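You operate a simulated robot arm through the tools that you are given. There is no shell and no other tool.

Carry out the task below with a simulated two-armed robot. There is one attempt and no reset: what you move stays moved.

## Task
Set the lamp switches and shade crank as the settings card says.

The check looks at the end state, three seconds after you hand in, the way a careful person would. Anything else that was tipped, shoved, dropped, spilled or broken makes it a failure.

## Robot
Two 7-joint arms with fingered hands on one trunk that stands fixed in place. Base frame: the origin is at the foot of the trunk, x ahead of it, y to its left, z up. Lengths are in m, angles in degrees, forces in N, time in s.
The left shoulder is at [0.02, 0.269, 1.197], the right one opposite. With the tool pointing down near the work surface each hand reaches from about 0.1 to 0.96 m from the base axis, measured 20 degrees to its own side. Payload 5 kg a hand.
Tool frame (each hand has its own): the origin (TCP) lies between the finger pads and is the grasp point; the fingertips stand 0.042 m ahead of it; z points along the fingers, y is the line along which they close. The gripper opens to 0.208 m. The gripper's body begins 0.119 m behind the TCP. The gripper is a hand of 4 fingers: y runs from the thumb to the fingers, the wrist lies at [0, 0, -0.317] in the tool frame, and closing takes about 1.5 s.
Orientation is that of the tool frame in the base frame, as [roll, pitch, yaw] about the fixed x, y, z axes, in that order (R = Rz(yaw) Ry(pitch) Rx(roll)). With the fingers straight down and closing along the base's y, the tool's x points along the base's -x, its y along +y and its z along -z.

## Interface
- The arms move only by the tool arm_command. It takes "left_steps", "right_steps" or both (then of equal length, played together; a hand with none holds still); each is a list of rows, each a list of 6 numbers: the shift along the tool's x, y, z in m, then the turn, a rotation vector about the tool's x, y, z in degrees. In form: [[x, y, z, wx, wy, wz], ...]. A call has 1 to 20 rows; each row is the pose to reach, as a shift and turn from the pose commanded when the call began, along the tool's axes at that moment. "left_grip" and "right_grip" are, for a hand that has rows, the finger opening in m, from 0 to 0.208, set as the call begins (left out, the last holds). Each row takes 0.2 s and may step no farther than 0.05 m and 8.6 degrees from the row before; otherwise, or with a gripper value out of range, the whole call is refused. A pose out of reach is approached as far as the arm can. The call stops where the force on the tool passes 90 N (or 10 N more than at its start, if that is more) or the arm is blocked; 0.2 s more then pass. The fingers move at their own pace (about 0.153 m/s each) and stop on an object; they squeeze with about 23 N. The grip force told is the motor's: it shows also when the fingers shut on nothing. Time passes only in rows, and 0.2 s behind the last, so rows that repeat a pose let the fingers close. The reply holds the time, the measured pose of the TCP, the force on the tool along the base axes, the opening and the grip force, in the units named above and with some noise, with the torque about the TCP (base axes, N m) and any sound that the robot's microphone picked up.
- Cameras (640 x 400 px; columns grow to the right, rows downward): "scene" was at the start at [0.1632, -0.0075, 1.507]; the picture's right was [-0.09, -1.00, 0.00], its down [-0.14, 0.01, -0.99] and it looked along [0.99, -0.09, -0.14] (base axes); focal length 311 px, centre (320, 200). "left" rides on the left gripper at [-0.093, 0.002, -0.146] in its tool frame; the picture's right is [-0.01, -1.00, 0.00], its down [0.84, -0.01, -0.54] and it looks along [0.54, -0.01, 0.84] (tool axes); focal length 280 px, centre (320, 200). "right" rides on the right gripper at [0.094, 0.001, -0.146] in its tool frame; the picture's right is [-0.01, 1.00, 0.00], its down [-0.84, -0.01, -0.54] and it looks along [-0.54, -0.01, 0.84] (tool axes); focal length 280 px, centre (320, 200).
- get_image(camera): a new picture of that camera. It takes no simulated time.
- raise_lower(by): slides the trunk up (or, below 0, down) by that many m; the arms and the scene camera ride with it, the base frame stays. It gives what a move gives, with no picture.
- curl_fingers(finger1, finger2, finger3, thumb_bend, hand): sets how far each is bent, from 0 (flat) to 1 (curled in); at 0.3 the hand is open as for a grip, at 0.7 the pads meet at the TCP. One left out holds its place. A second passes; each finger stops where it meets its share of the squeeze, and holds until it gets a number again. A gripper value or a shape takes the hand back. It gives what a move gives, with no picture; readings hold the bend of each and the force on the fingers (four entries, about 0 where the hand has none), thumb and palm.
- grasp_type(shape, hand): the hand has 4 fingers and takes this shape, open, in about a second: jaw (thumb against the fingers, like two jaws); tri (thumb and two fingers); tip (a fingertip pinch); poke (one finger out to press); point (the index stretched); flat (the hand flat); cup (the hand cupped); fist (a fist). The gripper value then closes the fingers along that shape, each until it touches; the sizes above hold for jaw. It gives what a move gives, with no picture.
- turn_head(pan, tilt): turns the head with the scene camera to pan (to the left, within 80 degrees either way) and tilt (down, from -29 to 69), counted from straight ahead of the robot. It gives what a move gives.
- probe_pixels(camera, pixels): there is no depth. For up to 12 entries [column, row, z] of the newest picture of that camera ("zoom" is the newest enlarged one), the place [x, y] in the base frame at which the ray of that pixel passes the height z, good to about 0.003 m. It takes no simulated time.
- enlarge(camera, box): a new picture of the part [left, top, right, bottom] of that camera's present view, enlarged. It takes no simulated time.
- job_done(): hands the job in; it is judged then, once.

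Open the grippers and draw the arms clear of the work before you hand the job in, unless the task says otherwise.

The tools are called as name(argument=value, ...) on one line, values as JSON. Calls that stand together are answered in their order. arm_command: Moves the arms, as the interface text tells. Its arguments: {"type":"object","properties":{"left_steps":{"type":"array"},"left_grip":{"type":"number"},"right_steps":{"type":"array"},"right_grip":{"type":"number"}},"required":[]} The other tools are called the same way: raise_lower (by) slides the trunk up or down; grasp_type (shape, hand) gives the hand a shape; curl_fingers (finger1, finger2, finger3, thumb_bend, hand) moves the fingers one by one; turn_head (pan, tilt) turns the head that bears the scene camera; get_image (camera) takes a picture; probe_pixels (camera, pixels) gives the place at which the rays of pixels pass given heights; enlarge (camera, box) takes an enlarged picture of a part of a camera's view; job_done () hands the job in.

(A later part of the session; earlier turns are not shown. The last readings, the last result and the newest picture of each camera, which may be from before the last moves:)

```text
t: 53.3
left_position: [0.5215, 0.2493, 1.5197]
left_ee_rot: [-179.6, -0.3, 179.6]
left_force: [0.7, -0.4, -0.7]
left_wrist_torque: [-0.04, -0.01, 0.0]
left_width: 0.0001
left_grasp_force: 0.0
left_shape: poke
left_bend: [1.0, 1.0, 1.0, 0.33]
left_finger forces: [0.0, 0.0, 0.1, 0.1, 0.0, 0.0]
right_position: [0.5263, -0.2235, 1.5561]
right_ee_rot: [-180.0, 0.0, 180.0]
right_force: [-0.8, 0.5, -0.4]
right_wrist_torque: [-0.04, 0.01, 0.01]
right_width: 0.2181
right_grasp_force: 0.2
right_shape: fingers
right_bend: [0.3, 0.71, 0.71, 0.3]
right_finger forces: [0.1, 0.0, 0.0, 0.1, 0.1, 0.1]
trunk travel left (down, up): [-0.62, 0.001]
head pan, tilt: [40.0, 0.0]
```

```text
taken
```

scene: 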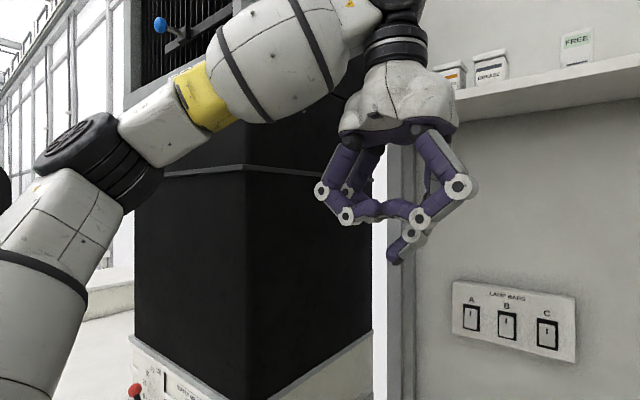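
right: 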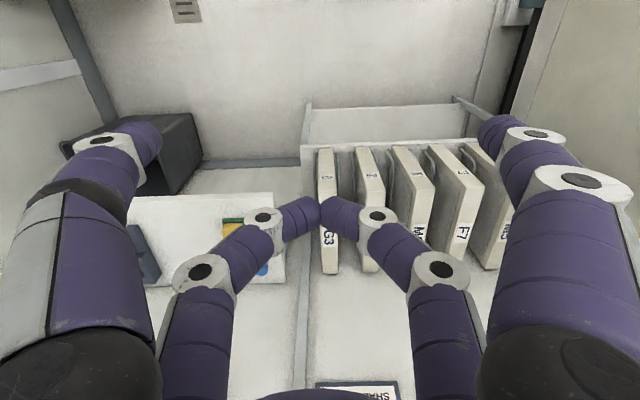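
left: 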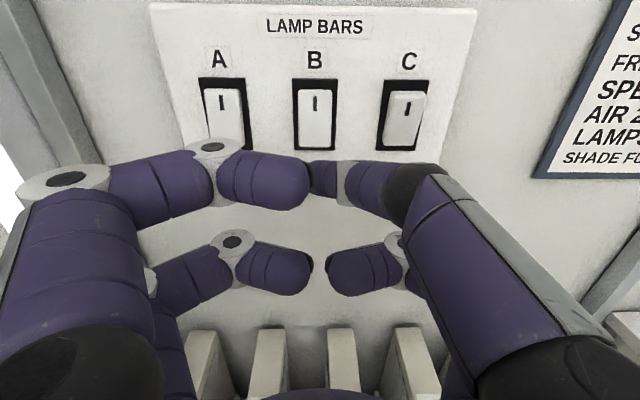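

The lever points at 50 with the same geometry as in the earlier view, so it's unchanged. Now I look at the right side to check space for the right elbow.

turn_head(pan=-65, tilt=25)

get_image(camera="scene")

turn_head(pan=-40, tilt=15)

get_image(camera="scene")

```text
t: 55.1
left_position: [0.5221, 0.248, 1.5203]
left_ee_rot: [-179.6, -0.3, 179.7]
left_force: [-0.7, -0.9, -0.3]
left_wrist_torque: [-0.01, 0.03, -0.01]
left_width: 0.0
left_grasp_force: 0.1
left_shape: poke
left_bend: [1.0, 1.0, 1.0, 0.33]
left_finger forces: [0.1, 0.0, 0.0, 0.0, 0.1, 0.1]
right_position: [0.5253, -0.2238, 1.558]
right_ee_rot: [180.0, -0.1, -180.0]
right_force: [-0.2, 0.0, -0.4]
right_wrist_torque: [0.04, -0.01, -0.02]
right_width: 0.2182
right_grasp_force: 0.1
right_shape: fingers
right_bend: [0.3, 0.71, 0.71, 0.3]
right_finger forces: [0.0, 0.0, 0.0, 0.0, 0.0, 0.0]
trunk travel left (down, up): [-0.62, 0.001]
head pan, tilt: [-65.0, 25.0]
```

```text
taken
```

scene: 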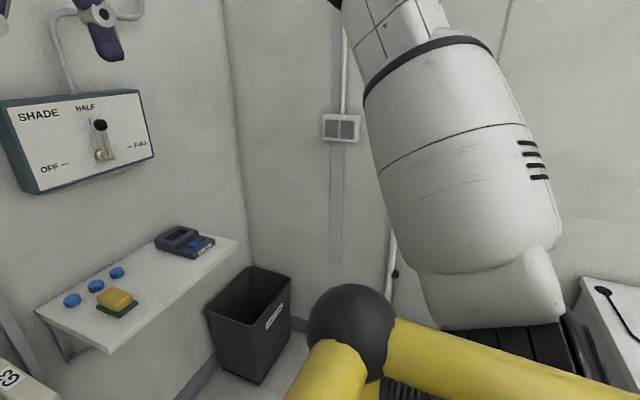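

```text
t: 56.0
left_position: [0.5216, 0.2491, 1.5207]
left_ee_rot: [-179.6, -0.3, 179.7]
left_force: [-0.2, 0.9, -0.8]
left_wrist_torque: [-0.01, -0.05, 0.02]
left_width: 0.0
left_grasp_force: 0.1
left_shape: poke
left_bend: [1.0, 1.0, 1.0, 0.33]
left_finger forces: [0.1, 0.0, 0.0, 0.1, 0.1, 0.0]
right_position: [0.5264, -0.2235, 1.5561]
right_ee_rot: [-180.0, -0.1, 180.0]
right_force: [-0.8, -0.6, 0.5]
right_wrist_torque: [-0.02, 0.04, 0.0]
right_width: 0.2183
right_grasp_force: 0.0
right_shape: fingers
right_bend: [0.3, 0.71, 0.71, 0.3]
right_finger forces: [0.0, 0.1, 0.0, 0.0, 0.0, 0.1]
trunk travel left (down, up): [-0.62, 0.001]
head pan, tilt: [-40.0, 15.0]
```

```text
taken
```

scene: 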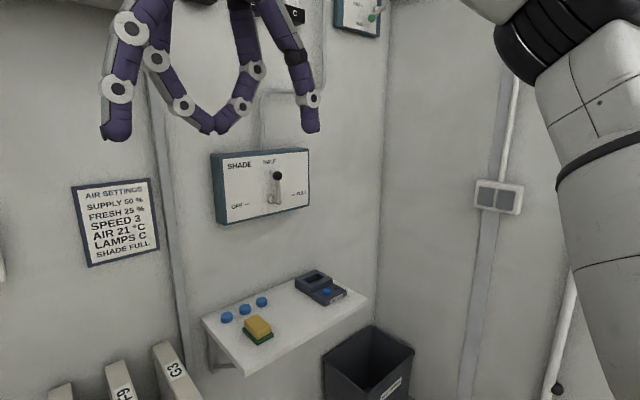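

The right side is clear. I set the right hand back to an open jaw (its fingers then run straight ahead) and swing it forward while moving right.

grasp_type(shape="jaw", hand="right")

arm_command(right_steps=[[-0.018, -0.018, 0, 0, -8.18, 0], [-0.036, -0.036, 0, 0, -16.36, 0], [-0.054, -0.054, 0, 0, -24.54, 0], [-0.072, -0.072, 0, 0, -32.72, 0], [-0.09, -0.09, 0, 0, -40.9, 0], [-0.108, -0.108, 0, 0, -49.08, 0], [-0.126, -0.126, 0, 0, -57.26, 0], [-0.144, -0.144, 0, 0, -65.44, 0], [-0.162, -0.162, 0, 0, -73.62, 0], [-0.18, -0.18, 0, 0, -81.8, 0], [-0.198, -0.198, 0, 0, -90, 0], [-0.198, -0.198, 0, 0, -90, 0]])

get_image(camera="scene")

get_image(camera="right")

```text
t: 56.9
left_position: [0.5219, 0.2473, 1.5199]
left_ee_rot: [-179.6, -0.3, 179.7]
left_force: [-0.5, -0.3, 0.1]
left_wrist_torque: [0.0, 0.01, 0.03]
left_width: 0.0
left_grasp_force: 0.1
left_shape: poke
left_bend: [1.0, 1.0, 1.0, 0.33]
left_finger forces: [0.0, 0.0, 0.0, 0.0, 0.0, 0.0]
right_position: [0.525, -0.2238, 1.5569]
right_ee_rot: [-179.9, 0.0, -179.9]
right_force: [0.2, -0.3, 0.2]
right_wrist_torque: [0.04, -0.01, -0.01]
right_width: 0.2081
right_grasp_force: 0.0
right_shape: jaw
right_bend: [0.3, 0.3, 0.3, 0.3]
right_finger forces: [0.0, 0.1, 0.1, 0.1, 0.0, 0.0]
trunk travel left (down, up): [-0.62, 0.001]
head pan, tilt: [-40.0, 15.0]
```

```text
t: 59.5
left_position: [0.5211, 0.25, 1.52]
left_ee_rot: [-179.6, -0.2, 179.7]
left_force: [-0.7, 0.9, 0.3]
left_wrist_torque: [-0.12, -0.11, 0.02]
left_width: 0.0
left_grasp_force: 0.0
left_shape: poke
left_bend: [1.0, 1.0, 1.0, 0.33]
left_finger forces: [0.0, 0.0, 0.0, 0.1, 0.0, 0.1]
right_position: [0.7226, -0.4217, 1.5581]
right_ee_rot: [-7.9, 89.9, -7.7]
right_force: [0.0, 0.3, 0.2]
right_wrist_torque: [0.02, 0.07, -0.14]
right_width: 0.2078
right_grasp_force: 0.1
right_shape: jaw
right_bend: [0.3, 0.3, 0.3, 0.3]
right_finger forces: [0.1, 0.0, 0.0, 0.1, 0.0, 0.0]
trunk travel left (down, up): [-0.62, 0.001]
head pan, tilt: [-40.0, 15.0]
```

```text
taken
```

scene: 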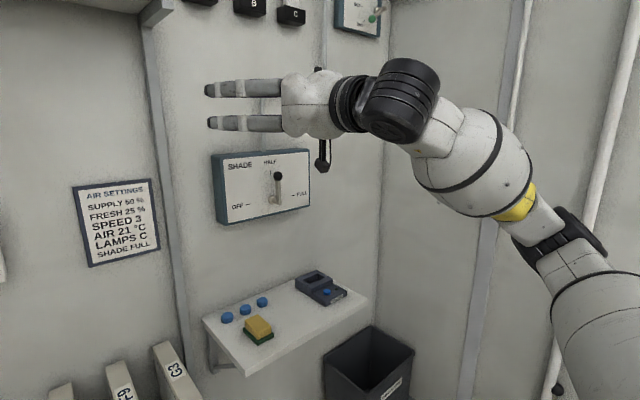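

```text
taken
```

right: 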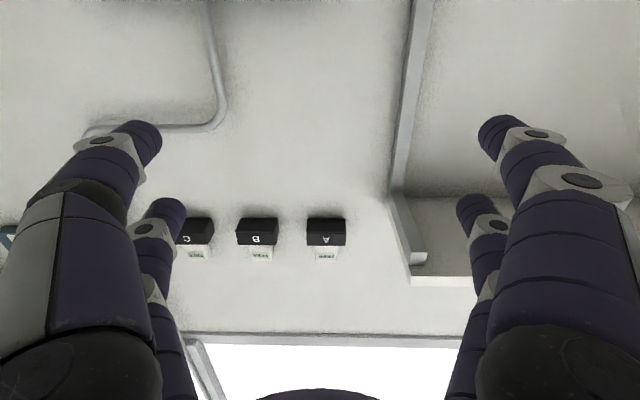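

The right hand now points forward with no reach flags. I lower the trunk 0.1 m for a comfortable arm height and then move toward the crank's left side, still well off the wall.

raise_lower(by=-0.1)

arm_command(right_steps=[[0.02, -0.04, 0.015, 0, 0, 0], [0.04, -0.08, 0.03, 0, 0, 0], [0.06, -0.12, 0.045, 0, 0, 0], [0.08, -0.16, 0.06, 0, 0, 0], [0.095, -0.2, 0.075, 0, 0, 0], [0.095, -0.2, 0.09, 0, 0, 0], [0.095, -0.2, 0.09, 0, 0, 0]])

turn_head(pan=-30, tilt=12)

get_image(camera="scene")

get_image(camera="right")

```text
t: 60.8
left_position: [0.5223, 0.2476, 1.4203]
left_ee_rot: [-179.6, -0.3, 179.6]
left_force: [0.0, -0.3, 0.1]
left_wrist_torque: [-0.06, -0.01, -0.01]
left_width: 0.0003
left_grasp_force: 0.0
left_shape: poke
left_bend: [1.0, 1.0, 1.0, 0.33]
left_finger forces: [0.0, 0.0, 0.1, 0.0, 0.0, 0.0]
right_position: [0.7223, -0.4209, 1.458]
right_ee_rot: [5.9, 89.9, 5.8]
right_force: [-0.3, 0.1, 0.9]
right_wrist_torque: [0.01, 0.04, 0.0]
right_width: 0.2079
right_grasp_force: 0.1
right_shape: jaw
right_bend: [0.3, 0.3, 0.3, 0.3]
right_finger forces: [0.0, 0.0, 0.0, 0.0, 0.0, 0.1]
trunk travel left (down, up): [-0.52, 0.101]
head pan, tilt: [-40.0, 15.0]
```

```text
t: 62.4
left_position: [0.5227, 0.2469, 1.419]
left_ee_rot: [-179.7, -0.2, 179.7]
left_force: [0.5, -1.7, 0.4]
left_wrist_torque: [0.11, 0.02, 0.0]
left_width: 0.0001
left_grasp_force: 0.2
left_shape: poke
left_bend: [1.0, 1.0, 1.0, 0.33]
left_finger forces: [0.0, 0.0, 0.0, 0.0, 0.0, 0.0]
right_position: [0.8133, -0.6235, 1.3616]
right_ee_rot: [110.5, 89.9, 110.4]
right_force: [-0.6, -1.2, -0.1]
right_wrist_torque: [0.01, -0.03, 0.05]
right_width: 0.2077
right_grasp_force: 0.1
right_shape: jaw
right_bend: [0.3, 0.3, 0.3, 0.3]
right_finger forces: [0.0, 0.0, 0.0, 0.1, 0.0, 0.0]
trunk travel left (down, up): [-0.52, 0.101]
head pan, tilt: [-40.0, 15.0]
```

```text
t: 63.2
left_position: [0.5216, 0.2478, 1.4189]
left_ee_rot: [-179.6, -0.2, 179.8]
left_force: [-0.1, 0.1, -0.3]
left_wrist_torque: [0.06, -0.04, 0.03]
left_width: 0.0
left_grasp_force: 0.0
left_shape: poke
left_bend: [1.0, 1.0, 1.0, 0.33]
left_finger forces: [0.1, 0.1, 0.0, 0.1, 0.1, 0.0]
right_position: [0.8145, -0.6214, 1.3606]
right_ee_rot: [104.0, 90.0, 104.0]
right_force: [0.0, 0.5, -0.4]
right_wrist_torque: [0.02, -0.04, 0.01]
right_width: 0.2079
right_grasp_force: 0.1
right_shape: jaw
right_bend: [0.3, 0.3, 0.3, 0.3]
right_finger forces: [0.0, 0.0, 0.0, 0.0, 0.0, 0.0]
trunk travel left (down, up): [-0.52, 0.101]
head pan, tilt: [-30.0, 12.0]
```

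```text
taken
```

scene: 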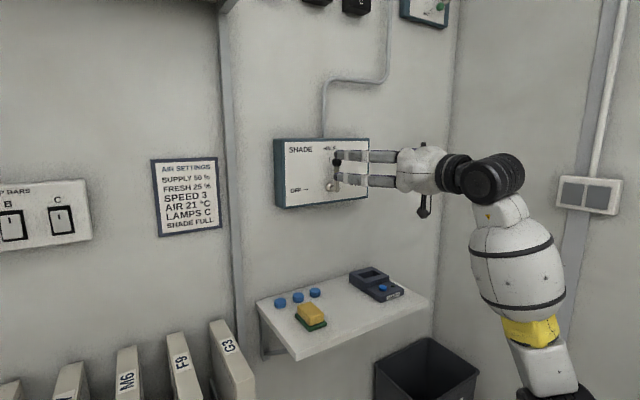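

```text
taken
```

right: 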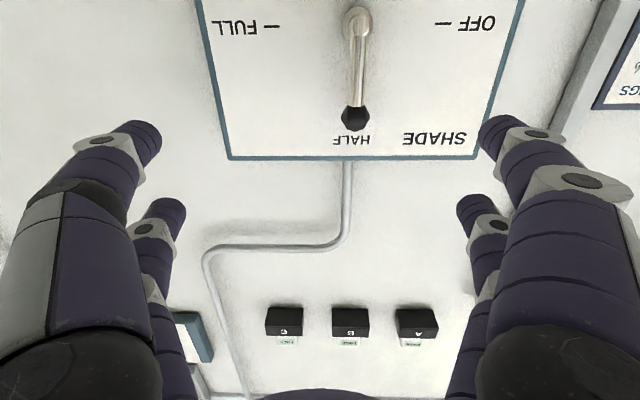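

The right camera sees the crank from below: knob (355,118), pivot (356,20), dashes at (443,23) and (270,26). I probe these rays from both cameras to pin down positions.

probe_pixels(camera="right", pixels=[[355, 118, 1.35], [355, 118, 1.36], [443, 23, 1.27], [443, 23, 1.275], [270, 26, 1.27], [270, 26, 1.275], [357, 20, 1.27], [357, 12, 1.26]])

enlarge(camera="scene", box=[270, 130, 398, 210])

```text
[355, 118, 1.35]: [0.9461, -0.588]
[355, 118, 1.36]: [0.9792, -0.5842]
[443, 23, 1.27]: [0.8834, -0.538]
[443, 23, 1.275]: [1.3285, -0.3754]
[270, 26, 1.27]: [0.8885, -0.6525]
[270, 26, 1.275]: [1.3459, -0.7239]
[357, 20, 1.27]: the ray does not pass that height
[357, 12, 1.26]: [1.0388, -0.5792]
```

```text
5.00 times, centred on (334, 170) of scene
```

zoom: 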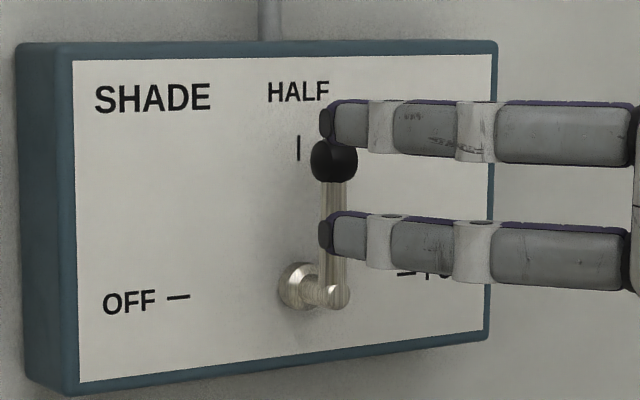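

Both fingertips of the left-hand-side pair appear at zoom (323,122) and (323,232). I probe them with knob and pivot for cross-checks.

probe_pixels(camera="zoom", pixels=[[322, 232, 1.32], [322, 232, 1.33], [322, 232, 1.34], [322, 122, 1.38], [322, 122, 1.39], [334, 161, 1.355], [334, 161, 1.36], [338, 295, 1.272], [338, 295, 1.276], [298, 148, 1.362], [178, 297, 1.273]])

```text
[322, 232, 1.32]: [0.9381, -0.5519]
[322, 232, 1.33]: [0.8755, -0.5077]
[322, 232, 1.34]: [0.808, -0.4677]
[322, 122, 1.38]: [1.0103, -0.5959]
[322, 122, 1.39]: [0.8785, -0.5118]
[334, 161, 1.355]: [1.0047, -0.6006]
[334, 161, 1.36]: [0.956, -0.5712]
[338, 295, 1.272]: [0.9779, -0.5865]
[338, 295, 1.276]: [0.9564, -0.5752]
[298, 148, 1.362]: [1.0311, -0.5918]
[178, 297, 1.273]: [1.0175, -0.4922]
```

Refined: knob ≈(0.972,-0.583,1.358), pivot ≈(y -0.581,z 1.271), box face x≈1.014; the finger model matches. I move the open hand straight ahead so the left finger pair stands left of the rod with tips at x≈0.99.

arm_command(right_steps=[[0.003, 0, 0.03, 0, 0, 0], [0.006, 0, 0.06, 0, 0, 0], [0.006, 0, 0.09, 0, 0, 0], [0.006, 0, 0.115, 0, 0, 0], [0.006, 0, 0.132, 0, 0, 0], [0.006, 0, 0.132, 0, 0, 0]])

enlarge(camera="scene", box=[270, 130, 398, 210])

get_image(camera="right")

```text
t: 64.6
left_position: [0.5226, 0.2482, 1.4196]
left_ee_rot: [-179.7, -0.2, 179.6]
left_force: [-0.2, -0.9, -1.0]
left_wrist_torque: [0.02, -0.02, -0.05]
left_width: 0.0
left_grasp_force: 0.1
left_shape: poke
left_bend: [1.0, 1.0, 1.0, 0.33]
left_finger forces: [0.0, 0.0, 0.0, 0.1, 0.1, 0.0]
right_position: [0.9456, -0.6213, 1.3566]
right_ee_rot: [50.3, 89.9, 50.3]
right_force: [0.7, -0.5, -0.3]
right_wrist_torque: [-0.02, 0.0, 0.03]
right_width: 0.208
right_grasp_force: 0.1
right_shape: jaw
right_bend: [0.3, 0.3, 0.3, 0.3]
right_finger forces: [0.1, 0.0, 0.0, 0.0, 0.1, 0.1]
trunk travel left (down, up): [-0.52, 0.101]
head pan, tilt: [-30.0, 12.0]
```

```text
5.00 times, centred on (334, 170) of scene
```

zoom: 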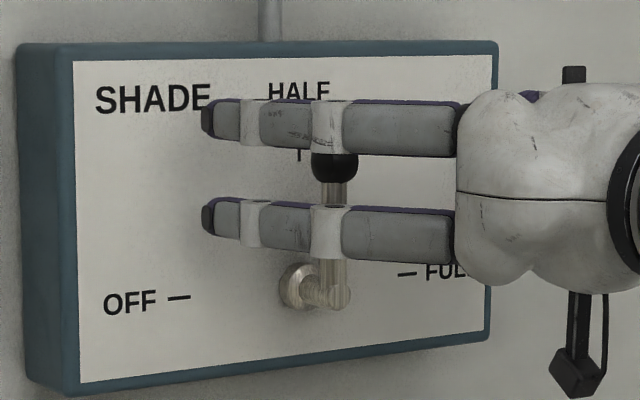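

```text
taken
```

right: 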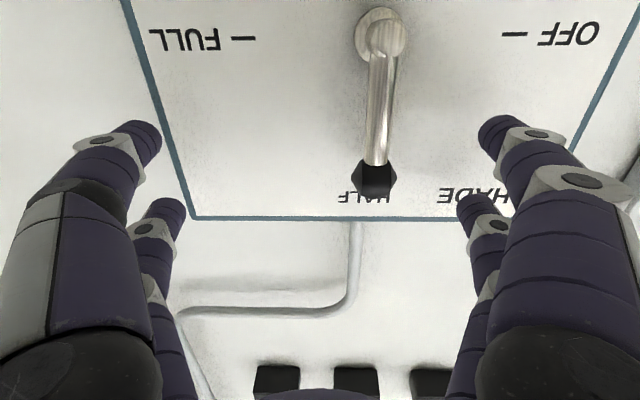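

The finger pair is left of the rod with tips beyond it; the knob sits at right-camera (375,180). I now slide the hand right to contact and push to about 15 degrees, then check.

arm_command(right_steps=[[0, -0.025, 0, 0, 0, 0], [0, -0.045, 0, 0, 0, 0], [0, -0.055, 0, 0, 0, 0], [0, -0.06, 0, 0, 0, 0], [-0.001, -0.065, 0, 0, 0, 0], [-0.002, -0.07, 0, 0, 0, 0], [-0.003, -0.0734, 0, 0, 0, 0], [-0.003, -0.0734, 0, 0, 0, 0]])

enlarge(camera="scene", box=[270, 130, 398, 210])

get_image(camera="right")

```text
t: 66.4
left_position: [0.5224, 0.2484, 1.4198]
left_ee_rot: [-179.6, -0.2, 179.7]
left_force: [-0.4, -0.6, 0.2]
left_wrist_torque: [0.01, 0.04, 0.01]
left_width: 0.0
left_grasp_force: 0.2
left_shape: poke
left_bend: [1.0, 1.0, 1.0, 0.33]
left_finger forces: [0.1, 0.0, 0.1, 0.0, 0.1, 0.1]
right_position: [0.9447, -0.6951, 1.3591]
right_ee_rot: [116.3, 89.9, 116.1]
right_force: [-0.1, 1.8, -0.2]
right_wrist_torque: [-0.03, -0.02, 0.06]
right_width: 0.208
right_grasp_force: 0.0
right_shape: jaw
right_bend: [0.28, 0.3, 0.3, 0.3]
right_finger forces: [1.5, 0.0, 0.0, 0.0, 0.1, 0.0]
trunk travel left (down, up): [-0.52, 0.101]
head pan, tilt: [-30.0, 12.0]
```

```text
5.00 times, centred on (334, 170) of scene
```

zoom: 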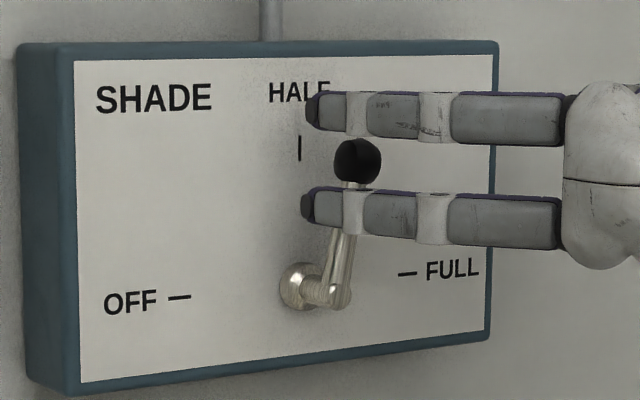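

```text
taken
```

right: 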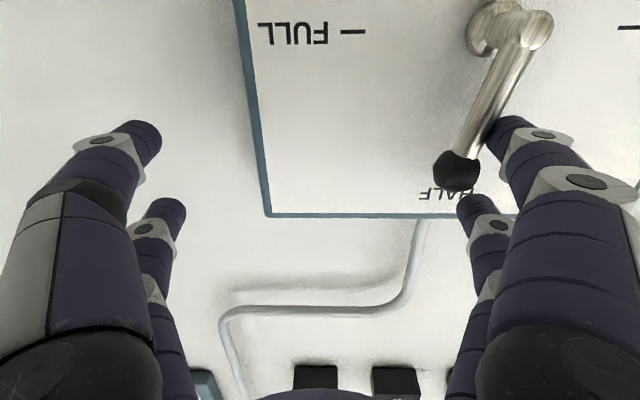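

The crank is turning smoothly (about 12°) with only 1.5 N. I continue along the arc to about 75°.

arm_command(right_steps=[[0.0003, -0.0078, 0, 0, 0, 0], [0.0014, -0.0155, 0, 0, 0, 0], [0.0037, -0.023, 0, 0, 0, 0], [0.0069, -0.0301, 0, 0, 0, 0], [0.011, -0.0367, 0, 0, 0, 0], [0.0159, -0.0428, 0, 0, 0, 0], [0.0216, -0.0482, 0, 0, 0, 0], [0.0278, -0.0528, 0, 0, 0, 0], [0.0278, -0.0528, 0, 0, 0, 0]])

enlarge(camera="scene", box=[270, 130, 398, 210])

get_image(camera="right")

```text
t: 68.4
left_position: [0.5216, 0.2481, 1.4201]
left_ee_rot: [-179.6, -0.3, 179.7]
left_force: [-0.8, 0.2, 1.0]
left_wrist_torque: [-0.04, 0.0, -0.03]
left_width: 0.0
left_grasp_force: 0.1
left_shape: poke
left_bend: [1.0, 1.0, 1.0, 0.33]
left_finger forces: [0.0, 0.0, 0.1, 0.0, 0.1, 0.1]
right_position: [0.9444, -0.7484, 1.3311]
right_ee_rot: [152.1, 90.0, 151.8]
right_force: [-0.7, 0.4, 1.0]
right_wrist_torque: [0.18, -0.01, 0.1]
right_width: 0.208
right_grasp_force: 0.0
right_shape: jaw
right_bend: [0.28, 0.3, 0.3, 0.3]
right_finger forces: [1.4, 0.0, 0.0, 0.0, 0.0, 0.1]
trunk travel left (down, up): [-0.52, 0.101]
head pan, tilt: [-30.0, 12.0]
```

```text
5.00 times, centred on (334, 170) of scene
```

zoom: 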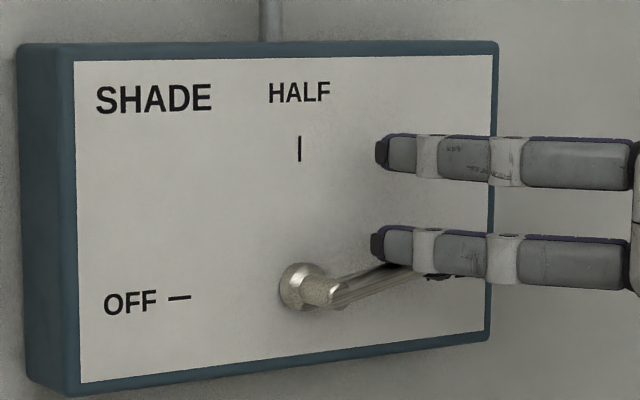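

```text
taken
```

right: 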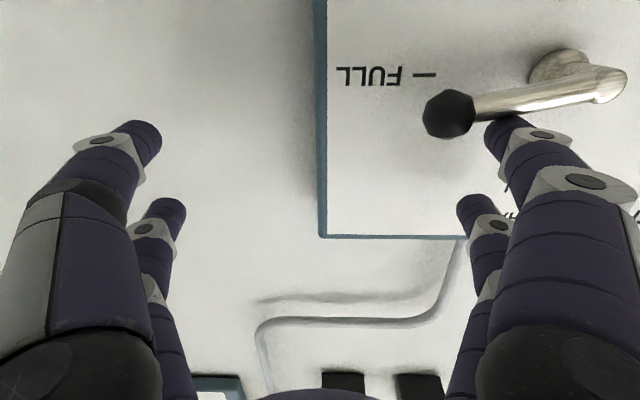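

Crank is near 73°. I finish the arc toward 90° (pointing at FULL) in small rows.

arm_command(right_steps=[[0.0035, -0.0019, 0, 0, 0, 0], [0.0069, -0.0037, 0, 0, 0, 0], [0.0105, -0.0052, 0, 0, 0, 0], [0.0142, -0.0065, 0, 0, 0, 0], [0.0142, -0.0065, 0, 0, 0, 0]])

enlarge(camera="scene", box=[270, 130, 398, 210])

get_image(camera="right")

```text
t: 69.6
left_position: [0.5206, 0.2481, 1.4193]
left_ee_rot: [-179.6, -0.3, 179.7]
left_force: [0.5, 0.2, 1.1]
left_wrist_torque: [0.02, 0.02, 0.02]
left_width: 0.0
left_grasp_force: 0.0
left_shape: poke
left_bend: [1.0, 1.0, 1.0, 0.33]
left_finger forces: [0.1, 0.0, 0.1, 0.1, 0.0, 0.0]
right_position: [0.9436, -0.7538, 1.3195]
right_ee_rot: [16.0, 89.8, 16.0]
right_force: [2.4, 3.9, 12.1]
right_wrist_torque: [1.59, -0.48, -0.26]
right_width: 0.2076
right_grasp_force: 0.0
right_shape: jaw
right_bend: [0.28, 0.3, 0.3, 0.3]
right_finger forces: [11.2, 0.1, 0.1, 0.0, 0.1, 0.1]
trunk travel left (down, up): [-0.52, 0.101]
head pan, tilt: [-30.0, 12.0]
```

```text
5.00 times, centred on (334, 170) of scene
```

zoom: 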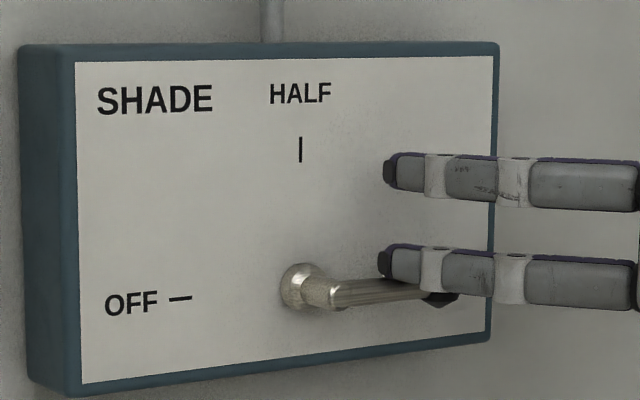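

```text
taken
```

right: 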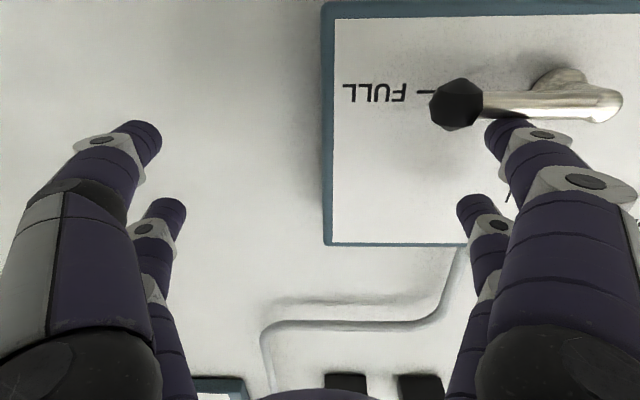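

The force rose to 12 N — the crank met its stop and lies horizontal, pointing at FULL (knob (456,103), hub (605,103)). I lift the finger off and withdraw straight back.

arm_command(right_steps=[[-0.006, 0, 0, 0, 0, 0], [-0.015, 0.0, 0, 0, 0, 0], [-0.02, 0, -0.03, 0, 0, 0], [-0.02, 0, -0.07, 0, 0, 0], [-0.02, 0, -0.11, 0, 0, 0], [-0.02, 0, -0.14, 0, 0, 0], [-0.02, 0, -0.14, 0, 0, 0]])

enlarge(camera="scene", box=[270, 130, 398, 210])

get_image(camera="right")

```text
t: 71.2
left_position: [0.523, 0.2487, 1.4187]
left_ee_rot: [-179.6, -0.3, 179.8]
left_force: [-0.6, -0.1, -0.8]
left_wrist_torque: [-0.01, 0.02, -0.01]
left_width: 0.0001
left_grasp_force: 0.0
left_shape: poke
left_bend: [1.0, 1.0, 1.0, 0.33]
left_finger forces: [0.0, 0.0, 0.0, 0.0, 0.1, 0.0]
right_position: [0.8052, -0.7523, 1.3365]
right_ee_rot: [-44.9, 90.0, -44.9]
right_force: [0.1, 0.4, 0.6]
right_wrist_torque: [0.01, 0.0, -0.03]
right_width: 0.2079
right_grasp_force: 0.0
right_shape: jaw
right_bend: [0.3, 0.3, 0.3, 0.3]
right_finger forces: [0.0, 0.0, 0.0, 0.0, 0.0, 0.1]
trunk travel left (down, up): [-0.52, 0.101]
head pan, tilt: [-30.0, 12.0]
```

```text
5.00 times, centred on (334, 170) of scene
```

zoom: 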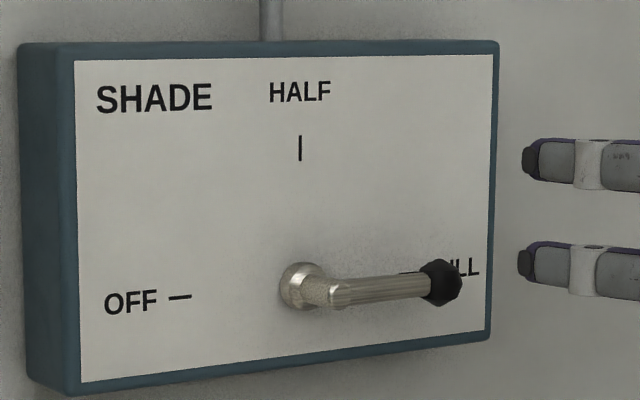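

```text
taken
```

right: 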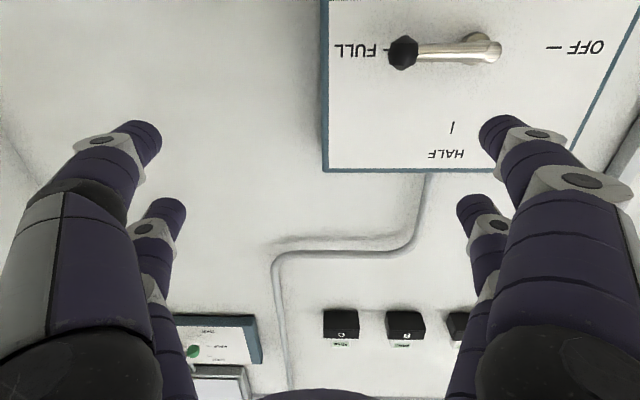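

The crank stays at FULL, aligned with the dash. Now I switch the right hand to poke and bring it low and leftward toward the lamp switches, keeping it under the left hand's fingertips (z≥1.38).

grasp_type(shape="poke", hand="right")

arm_command(right_steps=[[0.01, 0.04, 0.0, 0, 0, 0], [0.02, 0.08, 0.0, 0, 0, 0], [0.03, 0.12, 0.005, 0, 0, 0], [0.04, 0.16, 0.01, 0, 0, 0], [0.05, 0.2, 0.015, 0, 0, 0], [0.06, 0.24, 0.02, 0, 0, 0], [0.07, 0.28, 0.025, 0, 0, 0], [0.075, 0.32, 0.03, 0, 0, 0], [0.075, 0.36, 0.035, 0, 0, 0], [0.075, 0.4, 0.04, 0, 0, 0], [0.075, 0.44, 0.045, 0, 0, 0], [0.075, 0.44, 0.045, 0, 0, 0]])

turn_head(pan=-5, tilt=20)

get_image(camera="scene")

```text
t: 72.1
left_position: [0.5224, 0.2489, 1.4195]
left_ee_rot: [-179.6, -0.3, 179.7]
left_force: [-0.1, -0.1, -0.7]
left_wrist_torque: [0.01, -0.05, 0.05]
left_width: 0.0
left_grasp_force: 0.0
left_shape: poke
left_bend: [1.0, 1.0, 1.0, 0.33]
left_finger forces: [0.0, 0.0, 0.1, 0.1, 0.1, 0.1]
right_position: [0.8054, -0.7531, 1.3372]
right_ee_rot: [98.8, 90.0, 98.8]
right_force: [0.2, -0.2, 0.4]
right_wrist_torque: [0.04, 0.0, 0.0]
right_width: 0.0003
right_grasp_force: 0.1
right_shape: poke
right_bend: [1.0, 1.0, 1.0, 0.33]
right_finger forces: [0.0, 0.0, 0.0, 0.0, 0.1, 0.0]
trunk travel left (down, up): [-0.52, 0.101]
head pan, tilt: [-30.0, 12.0]
```

```text
t: 74.9
left_position: [0.5203, 0.2498, 1.4193]
left_ee_rot: [-179.5, -0.1, 179.7]
left_force: [-1.9, 2.3, 1.2]
left_wrist_torque: [-0.32, -0.28, 0.01]
left_width: 0.0
left_grasp_force: 0.1
left_shape: poke
left_bend: [1.0, 1.0, 1.0, 0.33]
left_finger forces: [0.0, 0.0, 0.0, 0.0, 0.0, 0.1]
right_position: [0.8574, -0.3163, 1.175]
right_ee_rot: [-179.5, 82.6, -179.5]
right_force: [-0.6, 2.7, -0.3]
right_wrist_torque: [-0.03, 0.09, -0.33]
right_width: 0.0
right_grasp_force: 0.0
right_shape: poke
right_bend: [1.0, 1.0, 1.0, 0.33]
right_finger forces: [0.0, 0.1, 0.0, 0.0, 0.1, 0.0]
right hand out of reach, approached as far as the arm can: row 10, 11, 12
trunk travel left (down, up): [-0.52, 0.101]
head pan, tilt: [-30.0, 12.0]
stopped in row 12 (right hand): the arm was blocked; the commanded pose is now the measured one
```

```text
t: 75.8
left_position: [0.5219, 0.2473, 1.4179]
left_ee_rot: [-179.7, -0.5, 179.6]
left_force: [0.8, 0.0, -0.3]
left_wrist_torque: [-0.04, 0.13, -0.03]
left_width: 0.0
left_grasp_force: 0.0
left_shape: poke
left_bend: [1.0, 1.0, 1.0, 0.33]
left_finger forces: [0.0, 0.0, 0.0, 0.1, 0.0, 0.0]
right_position: [0.8602, -0.3179, 1.1757]
right_ee_rot: [179.5, 82.7, 179.3]
right_force: [0.7, 0.7, 0.0]
right_wrist_torque: [0.02, -0.01, 0.0]
right_width: 0.0
right_grasp_force: 0.1
right_shape: poke
right_bend: [1.0, 1.0, 1.0, 0.33]
right_finger forces: [0.0, 0.0, 0.1, 0.0, 0.1, 0.0]
trunk travel left (down, up): [-0.52, 0.101]
head pan, tilt: [-5.0, 20.0]
```

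```text
taken
```

scene: 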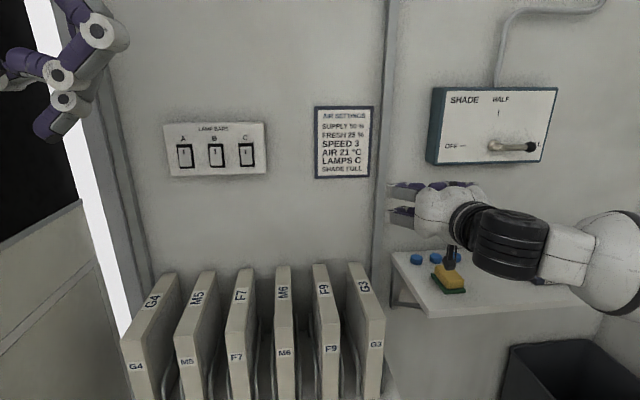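

The right arm also hit a reach limit when its wrist got too low relative to the shoulder, and dipped to z≈1.175 over the small shelf; forces are zero. I look closely for contact and the elbow position.

enlarge(camera="scene", box=[370, 160, 562, 300])

turn_head(pan=-50, tilt=28)

get_image(camera="scene")

get_image(camera="right")

```text
2.86 times, centred on (466, 230) of scene
```

zoom: 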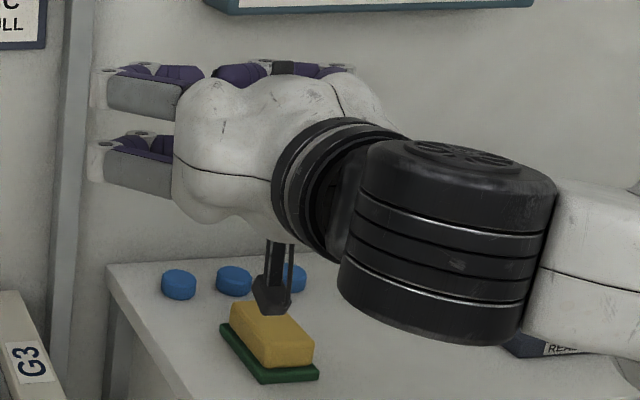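

```text
t: 76.9
left_position: [0.5218, 0.2467, 1.42]
left_ee_rot: [-179.7, -0.2, 179.6]
left_force: [-0.8, -0.9, -0.1]
left_wrist_torque: [-0.01, -0.01, 0.0]
left_width: 0.0
left_grasp_force: 0.0
left_shape: poke
left_bend: [1.0, 1.0, 1.0, 0.33]
left_finger forces: [0.0, 0.0, 0.0, 0.0, 0.0, 0.0]
right_position: [0.8586, -0.3184, 1.1762]
right_ee_rot: [179.4, 82.8, 179.2]
right_force: [0.3, 0.3, -0.4]
right_wrist_torque: [0.01, -0.03, -0.02]
right_width: 0.0001
right_grasp_force: 0.0
right_shape: poke
right_bend: [1.0, 1.0, 1.0, 0.33]
right_finger forces: [0.1, 0.0, 0.1, 0.1, 0.0, 0.1]
trunk travel left (down, up): [-0.52, 0.101]
head pan, tilt: [-50.0, 28.0]
```

```text
taken
```

scene: 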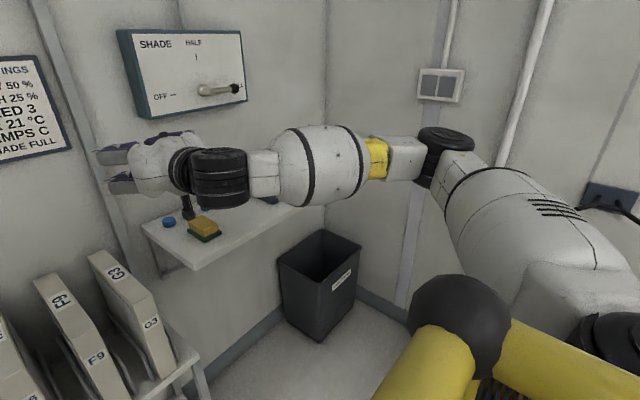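

```text
taken
```

right: 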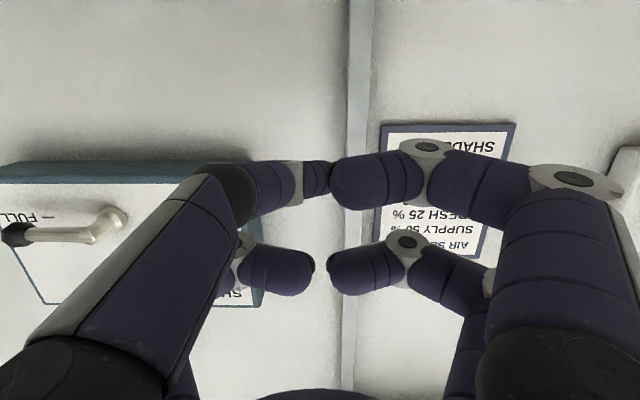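

The elbow is out in free space and nothing is touched; the camera mount hangs above the sponge. I lift the right hand 0.18 m and level it.

arm_command(right_steps=[[-0.036, 0, -0.0046, 0, -1.5, 0], [-0.072, 0, -0.0092, 0, -3, 0], [-0.108, 0, -0.0138, 0, -4.5, 0], [-0.144, 0, -0.0184, 0, -6, 0], [-0.1786, 0, -0.023, 0, -7.3, 0], [-0.1786, 0, -0.023, 0, -7.3, 0]])

turn_head(pan=-15, tilt=20)

get_image(camera="scene")

```text
t: 78.3
left_position: [0.521, 0.2465, 1.4186]
left_ee_rot: [-179.8, -0.3, 179.6]
left_force: [-0.7, 0.0, -0.7]
left_wrist_torque: [0.03, 0.03, 0.0]
left_width: 0.0001
left_grasp_force: 0.0
left_shape: poke
left_bend: [1.0, 1.0, 1.0, 0.33]
left_finger forces: [0.0, 0.0, 0.0, 0.1, 0.1, 0.0]
right_position: [0.8602, -0.3186, 1.3576]
right_ee_rot: [74.4, 89.8, 74.3]
right_force: [-0.6, 0.3, 0.7]
right_wrist_torque: [0.02, 0.01, 0.0]
right_width: 0.0
right_grasp_force: 0.1
right_shape: poke
right_bend: [1.0, 1.0, 1.0, 0.33]
right_finger forces: [0.0, 0.0, 0.0, 0.0, 0.0, 0.0]
trunk travel left (down, up): [-0.52, 0.101]
head pan, tilt: [-50.0, 28.0]
```

```text
t: 79.3
left_position: [0.5214, 0.2456, 1.4184]
left_ee_rot: [-179.7, -0.3, 179.6]
left_force: [0.5, 0.4, -1.0]
left_wrist_torque: [-0.02, -0.01, 0.02]
left_width: 0.0
left_grasp_force: 0.0
left_shape: poke
left_bend: [1.0, 1.0, 1.0, 0.33]
left_finger forces: [0.1, 0.0, 0.0, 0.0, 0.0, 0.1]
right_position: [0.8588, -0.3194, 1.3569]
right_ee_rot: [64.7, 89.8, 64.5]
right_force: [-0.2, -0.4, 0.0]
right_wrist_torque: [-0.03, -0.02, 0.03]
right_width: 0.0001
right_grasp_force: 0.1
right_shape: poke
right_bend: [1.0, 1.0, 1.0, 0.33]
right_finger forces: [0.1, 0.0, 0.0, 0.0, 0.0, 0.0]
trunk travel left (down, up): [-0.52, 0.101]
head pan, tilt: [-15.0, 20.0]
```

```text
taken
```

scene: 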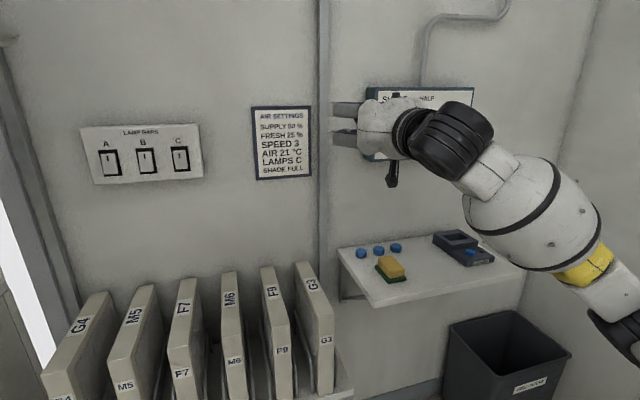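

Right hand is back up and free. Before lowering the trunk, I move the left hand back and up (to about (0.37,0.25,1.54)) so it won't interfere with the right wrist.

arm_command(left_steps=[[0.03, 0, -0.025, 0, 0, 0], [0.06, 0, -0.05, 0, 0, 0], [0.09, 0, -0.075, 0, 0, 0], [0.12, 0, -0.1, 0, 0, 0], [0.15, 0, -0.12, 0, 0, 0], [0.15, 0, -0.12, 0, 0, 0]])

turn_head(pan=55, tilt=15)

get_image(camera="scene")

```text
t: 80.7
left_position: [0.4013, 0.2481, 1.5181]
left_ee_rot: [-179.6, -0.2, 179.7]
left_force: [-0.5, -0.9, 0.0]
left_wrist_torque: [0.05, -0.05, 0.05]
left_width: 0.0
left_grasp_force: 0.0
left_shape: poke
left_bend: [1.0, 1.0, 1.0, 0.33]
left_finger forces: [0.0, 0.0, 0.0, 0.0, 0.1, 0.0]
left hand out of reach, approached as far as the arm can: row 5, 6
right_position: [0.8584, -0.3182, 1.3587]
right_ee_rot: [46.2, 89.9, 46.2]
right_force: [-0.1, -0.8, 0.1]
right_wrist_torque: [0.02, 0.03, 0.03]
right_width: 0.0
right_grasp_force: 0.1
right_shape: poke
right_bend: [1.0, 1.0, 1.0, 0.33]
right_finger forces: [0.0, 0.1, 0.1, 0.0, 0.1, 0.0]
trunk travel left (down, up): [-0.52, 0.101]
head pan, tilt: [-15.0, 20.0]
```

```text
t: 82.1
left_position: [0.4025, 0.2475, 1.5169]
left_ee_rot: [-179.5, -0.2, 179.6]
left_force: [1.2, -0.3, 0.1]
left_wrist_torque: [-0.01, 0.0, -0.02]
left_width: 0.0
left_grasp_force: 0.2
left_shape: poke
left_bend: [1.0, 1.0, 1.0, 0.33]
left_finger forces: [0.0, 0.0, 0.0, 0.0, 0.1, 0.0]
right_position: [0.8594, -0.3186, 1.3577]
right_ee_rot: [69.9, 90.0, 69.8]
right_force: [0.0, -0.3, -0.3]
right_wrist_torque: [-0.02, 0.01, 0.01]
right_width: 0.0
right_grasp_force: 0.1
right_shape: poke
right_bend: [1.0, 1.0, 1.0, 0.33]
right_finger forces: [0.0, 0.0, 0.0, 0.0, 0.0, 0.0]
trunk travel left (down, up): [-0.52, 0.101]
head pan, tilt: [55.0, 15.0]
```

```text
taken
```

scene: 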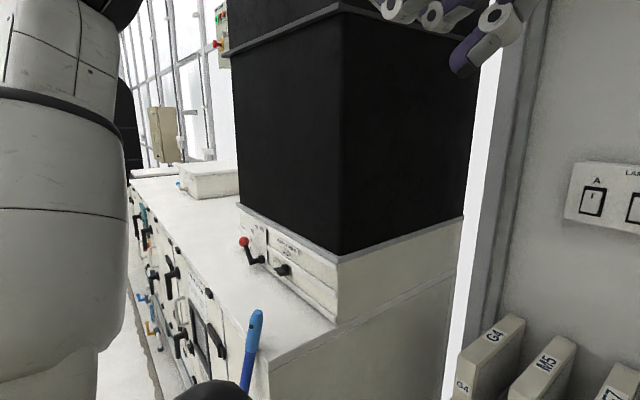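

The left hand is parked back and up with its elbow well clear; cabinet lever and blue handle look as before. I lower the trunk 0.11 m so the right hand sits at switch height with a good arm posture.

raise_lower(by=-0.11)

get_image(camera="scene")

turn_head(pan=5, tilt=12)

get_image(camera="scene")

```text
t: 83.5
left_position: [0.4141, 0.2466, 1.4002]
left_ee_rot: [-179.7, -1.2, 179.6]
left_force: [0.2, -0.8, 0.5]
left_wrist_torque: [-0.01, -0.08, 0.01]
left_width: 0.0002
left_grasp_force: 0.0
left_shape: poke
left_bend: [1.0, 1.0, 1.0, 0.33]
left_finger forces: [0.0, 0.0, 0.1, 0.0, 0.1, 0.1]
right_position: [0.8575, -0.3188, 1.2475]
right_ee_rot: [37.4, 89.9, 37.3]
right_force: [-0.5, 0.5, 0.8]
right_wrist_torque: [0.01, 0.05, -0.01]
right_width: 0.0002
right_grasp_force: 0.0
right_shape: poke
right_bend: [1.0, 1.0, 1.0, 0.33]
right_finger forces: [0.0, 0.1, 0.1, 0.0, 0.0, 0.0]
trunk travel left (down, up): [-0.41, 0.211]
head pan, tilt: [55.0, 15.0]
```

```text
taken
```

scene: 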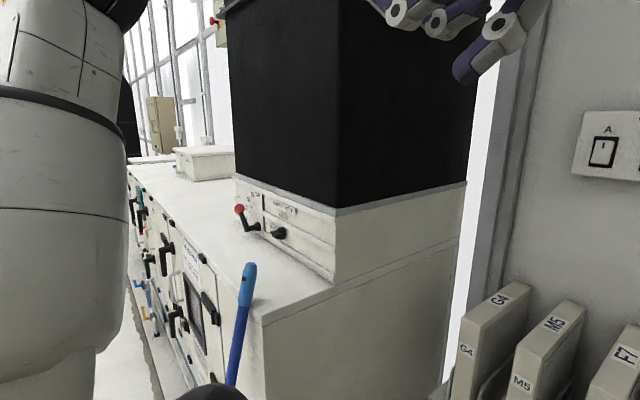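

```text
t: 84.7
left_position: [0.4145, 0.2463, 1.3993]
left_ee_rot: [-179.6, -1.3, 179.7]
left_force: [-0.4, -0.7, -0.1]
left_wrist_torque: [-0.01, 0.03, -0.02]
left_width: 0.0
left_grasp_force: 0.0
left_shape: poke
left_bend: [1.0, 1.0, 1.0, 0.33]
left_finger forces: [0.0, 0.1, 0.1, 0.0, 0.1, 0.0]
right_position: [0.8582, -0.3189, 1.2463]
right_ee_rot: [67.5, 90.0, 67.3]
right_force: [-0.2, 0.4, 0.1]
right_wrist_torque: [0.01, 0.03, 0.01]
right_width: 0.0001
right_grasp_force: 0.0
right_shape: poke
right_bend: [1.0, 1.0, 1.0, 0.33]
right_finger forces: [0.0, 0.0, 0.1, 0.0, 0.0, 0.0]
trunk travel left (down, up): [-0.41, 0.211]
head pan, tilt: [5.0, 12.0]
```

```text
taken
```

scene: 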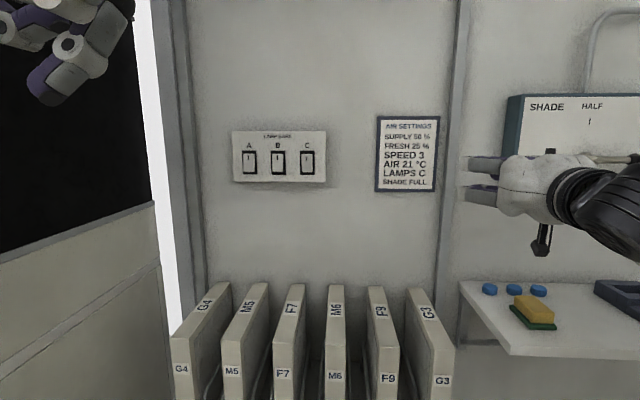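

The left hand shifted a little (x +0.012, tilt −1.2°) on lowering. I look around the left elbow to make sure it isn't touching anything.

turn_head(pan=80, tilt=5)

get_image(camera="scene")

turn_head(pan=78, tilt=50)

get_image(camera="scene")

```text
t: 86.2
left_position: [0.4137, 0.2463, 1.3987]
left_ee_rot: [-179.6, -1.3, 179.6]
left_force: [-0.8, -0.1, -0.1]
left_wrist_torque: [0.03, -0.02, -0.01]
left_width: 0.0002
left_grasp_force: 0.1
left_shape: poke
left_bend: [1.0, 1.0, 1.0, 0.33]
left_finger forces: [0.1, 0.0, 0.0, 0.0, 0.1, 0.0]
right_position: [0.86, -0.3193, 1.2448]
right_ee_rot: [68.8, 89.9, 68.7]
right_force: [-0.2, 0.8, 0.3]
right_wrist_torque: [0.02, 0.03, 0.02]
right_width: 0.0
right_grasp_force: 0.1
right_shape: poke
right_bend: [1.0, 1.0, 1.0, 0.33]
right_finger forces: [0.0, 0.0, 0.0, 0.1, 0.0, 0.0]
trunk travel left (down, up): [-0.41, 0.211]
head pan, tilt: [80.0, 5.0]
```

```text
taken
```

scene: 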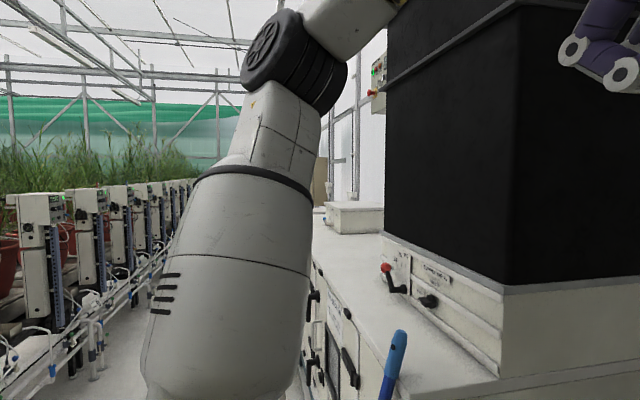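

```text
t: 87.3
left_position: [0.4156, 0.2464, 1.3992]
left_ee_rot: [-179.5, -1.3, 179.6]
left_force: [0.4, 0.5, -0.2]
left_wrist_torque: [-0.03, 0.03, 0.0]
left_width: 0.0
left_grasp_force: 0.0
left_shape: poke
left_bend: [1.0, 1.0, 1.0, 0.33]
left_finger forces: [0.1, 0.0, 0.0, 0.0, 0.0, 0.1]
right_position: [0.8594, -0.3198, 1.2453]
right_ee_rot: [69.2, 89.9, 69.0]
right_force: [0.6, 0.6, 0.0]
right_wrist_torque: [0.02, -0.01, 0.01]
right_width: 0.0001
right_grasp_force: 0.0
right_shape: poke
right_bend: [1.0, 1.0, 1.0, 0.33]
right_finger forces: [0.1, 0.0, 0.1, 0.1, 0.0, 0.1]
trunk travel left (down, up): [-0.41, 0.211]
head pan, tilt: [78.0, 50.0]
```

```text
taken
```

scene: 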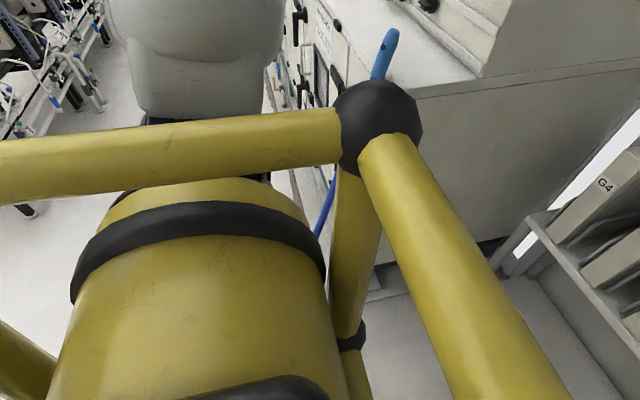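

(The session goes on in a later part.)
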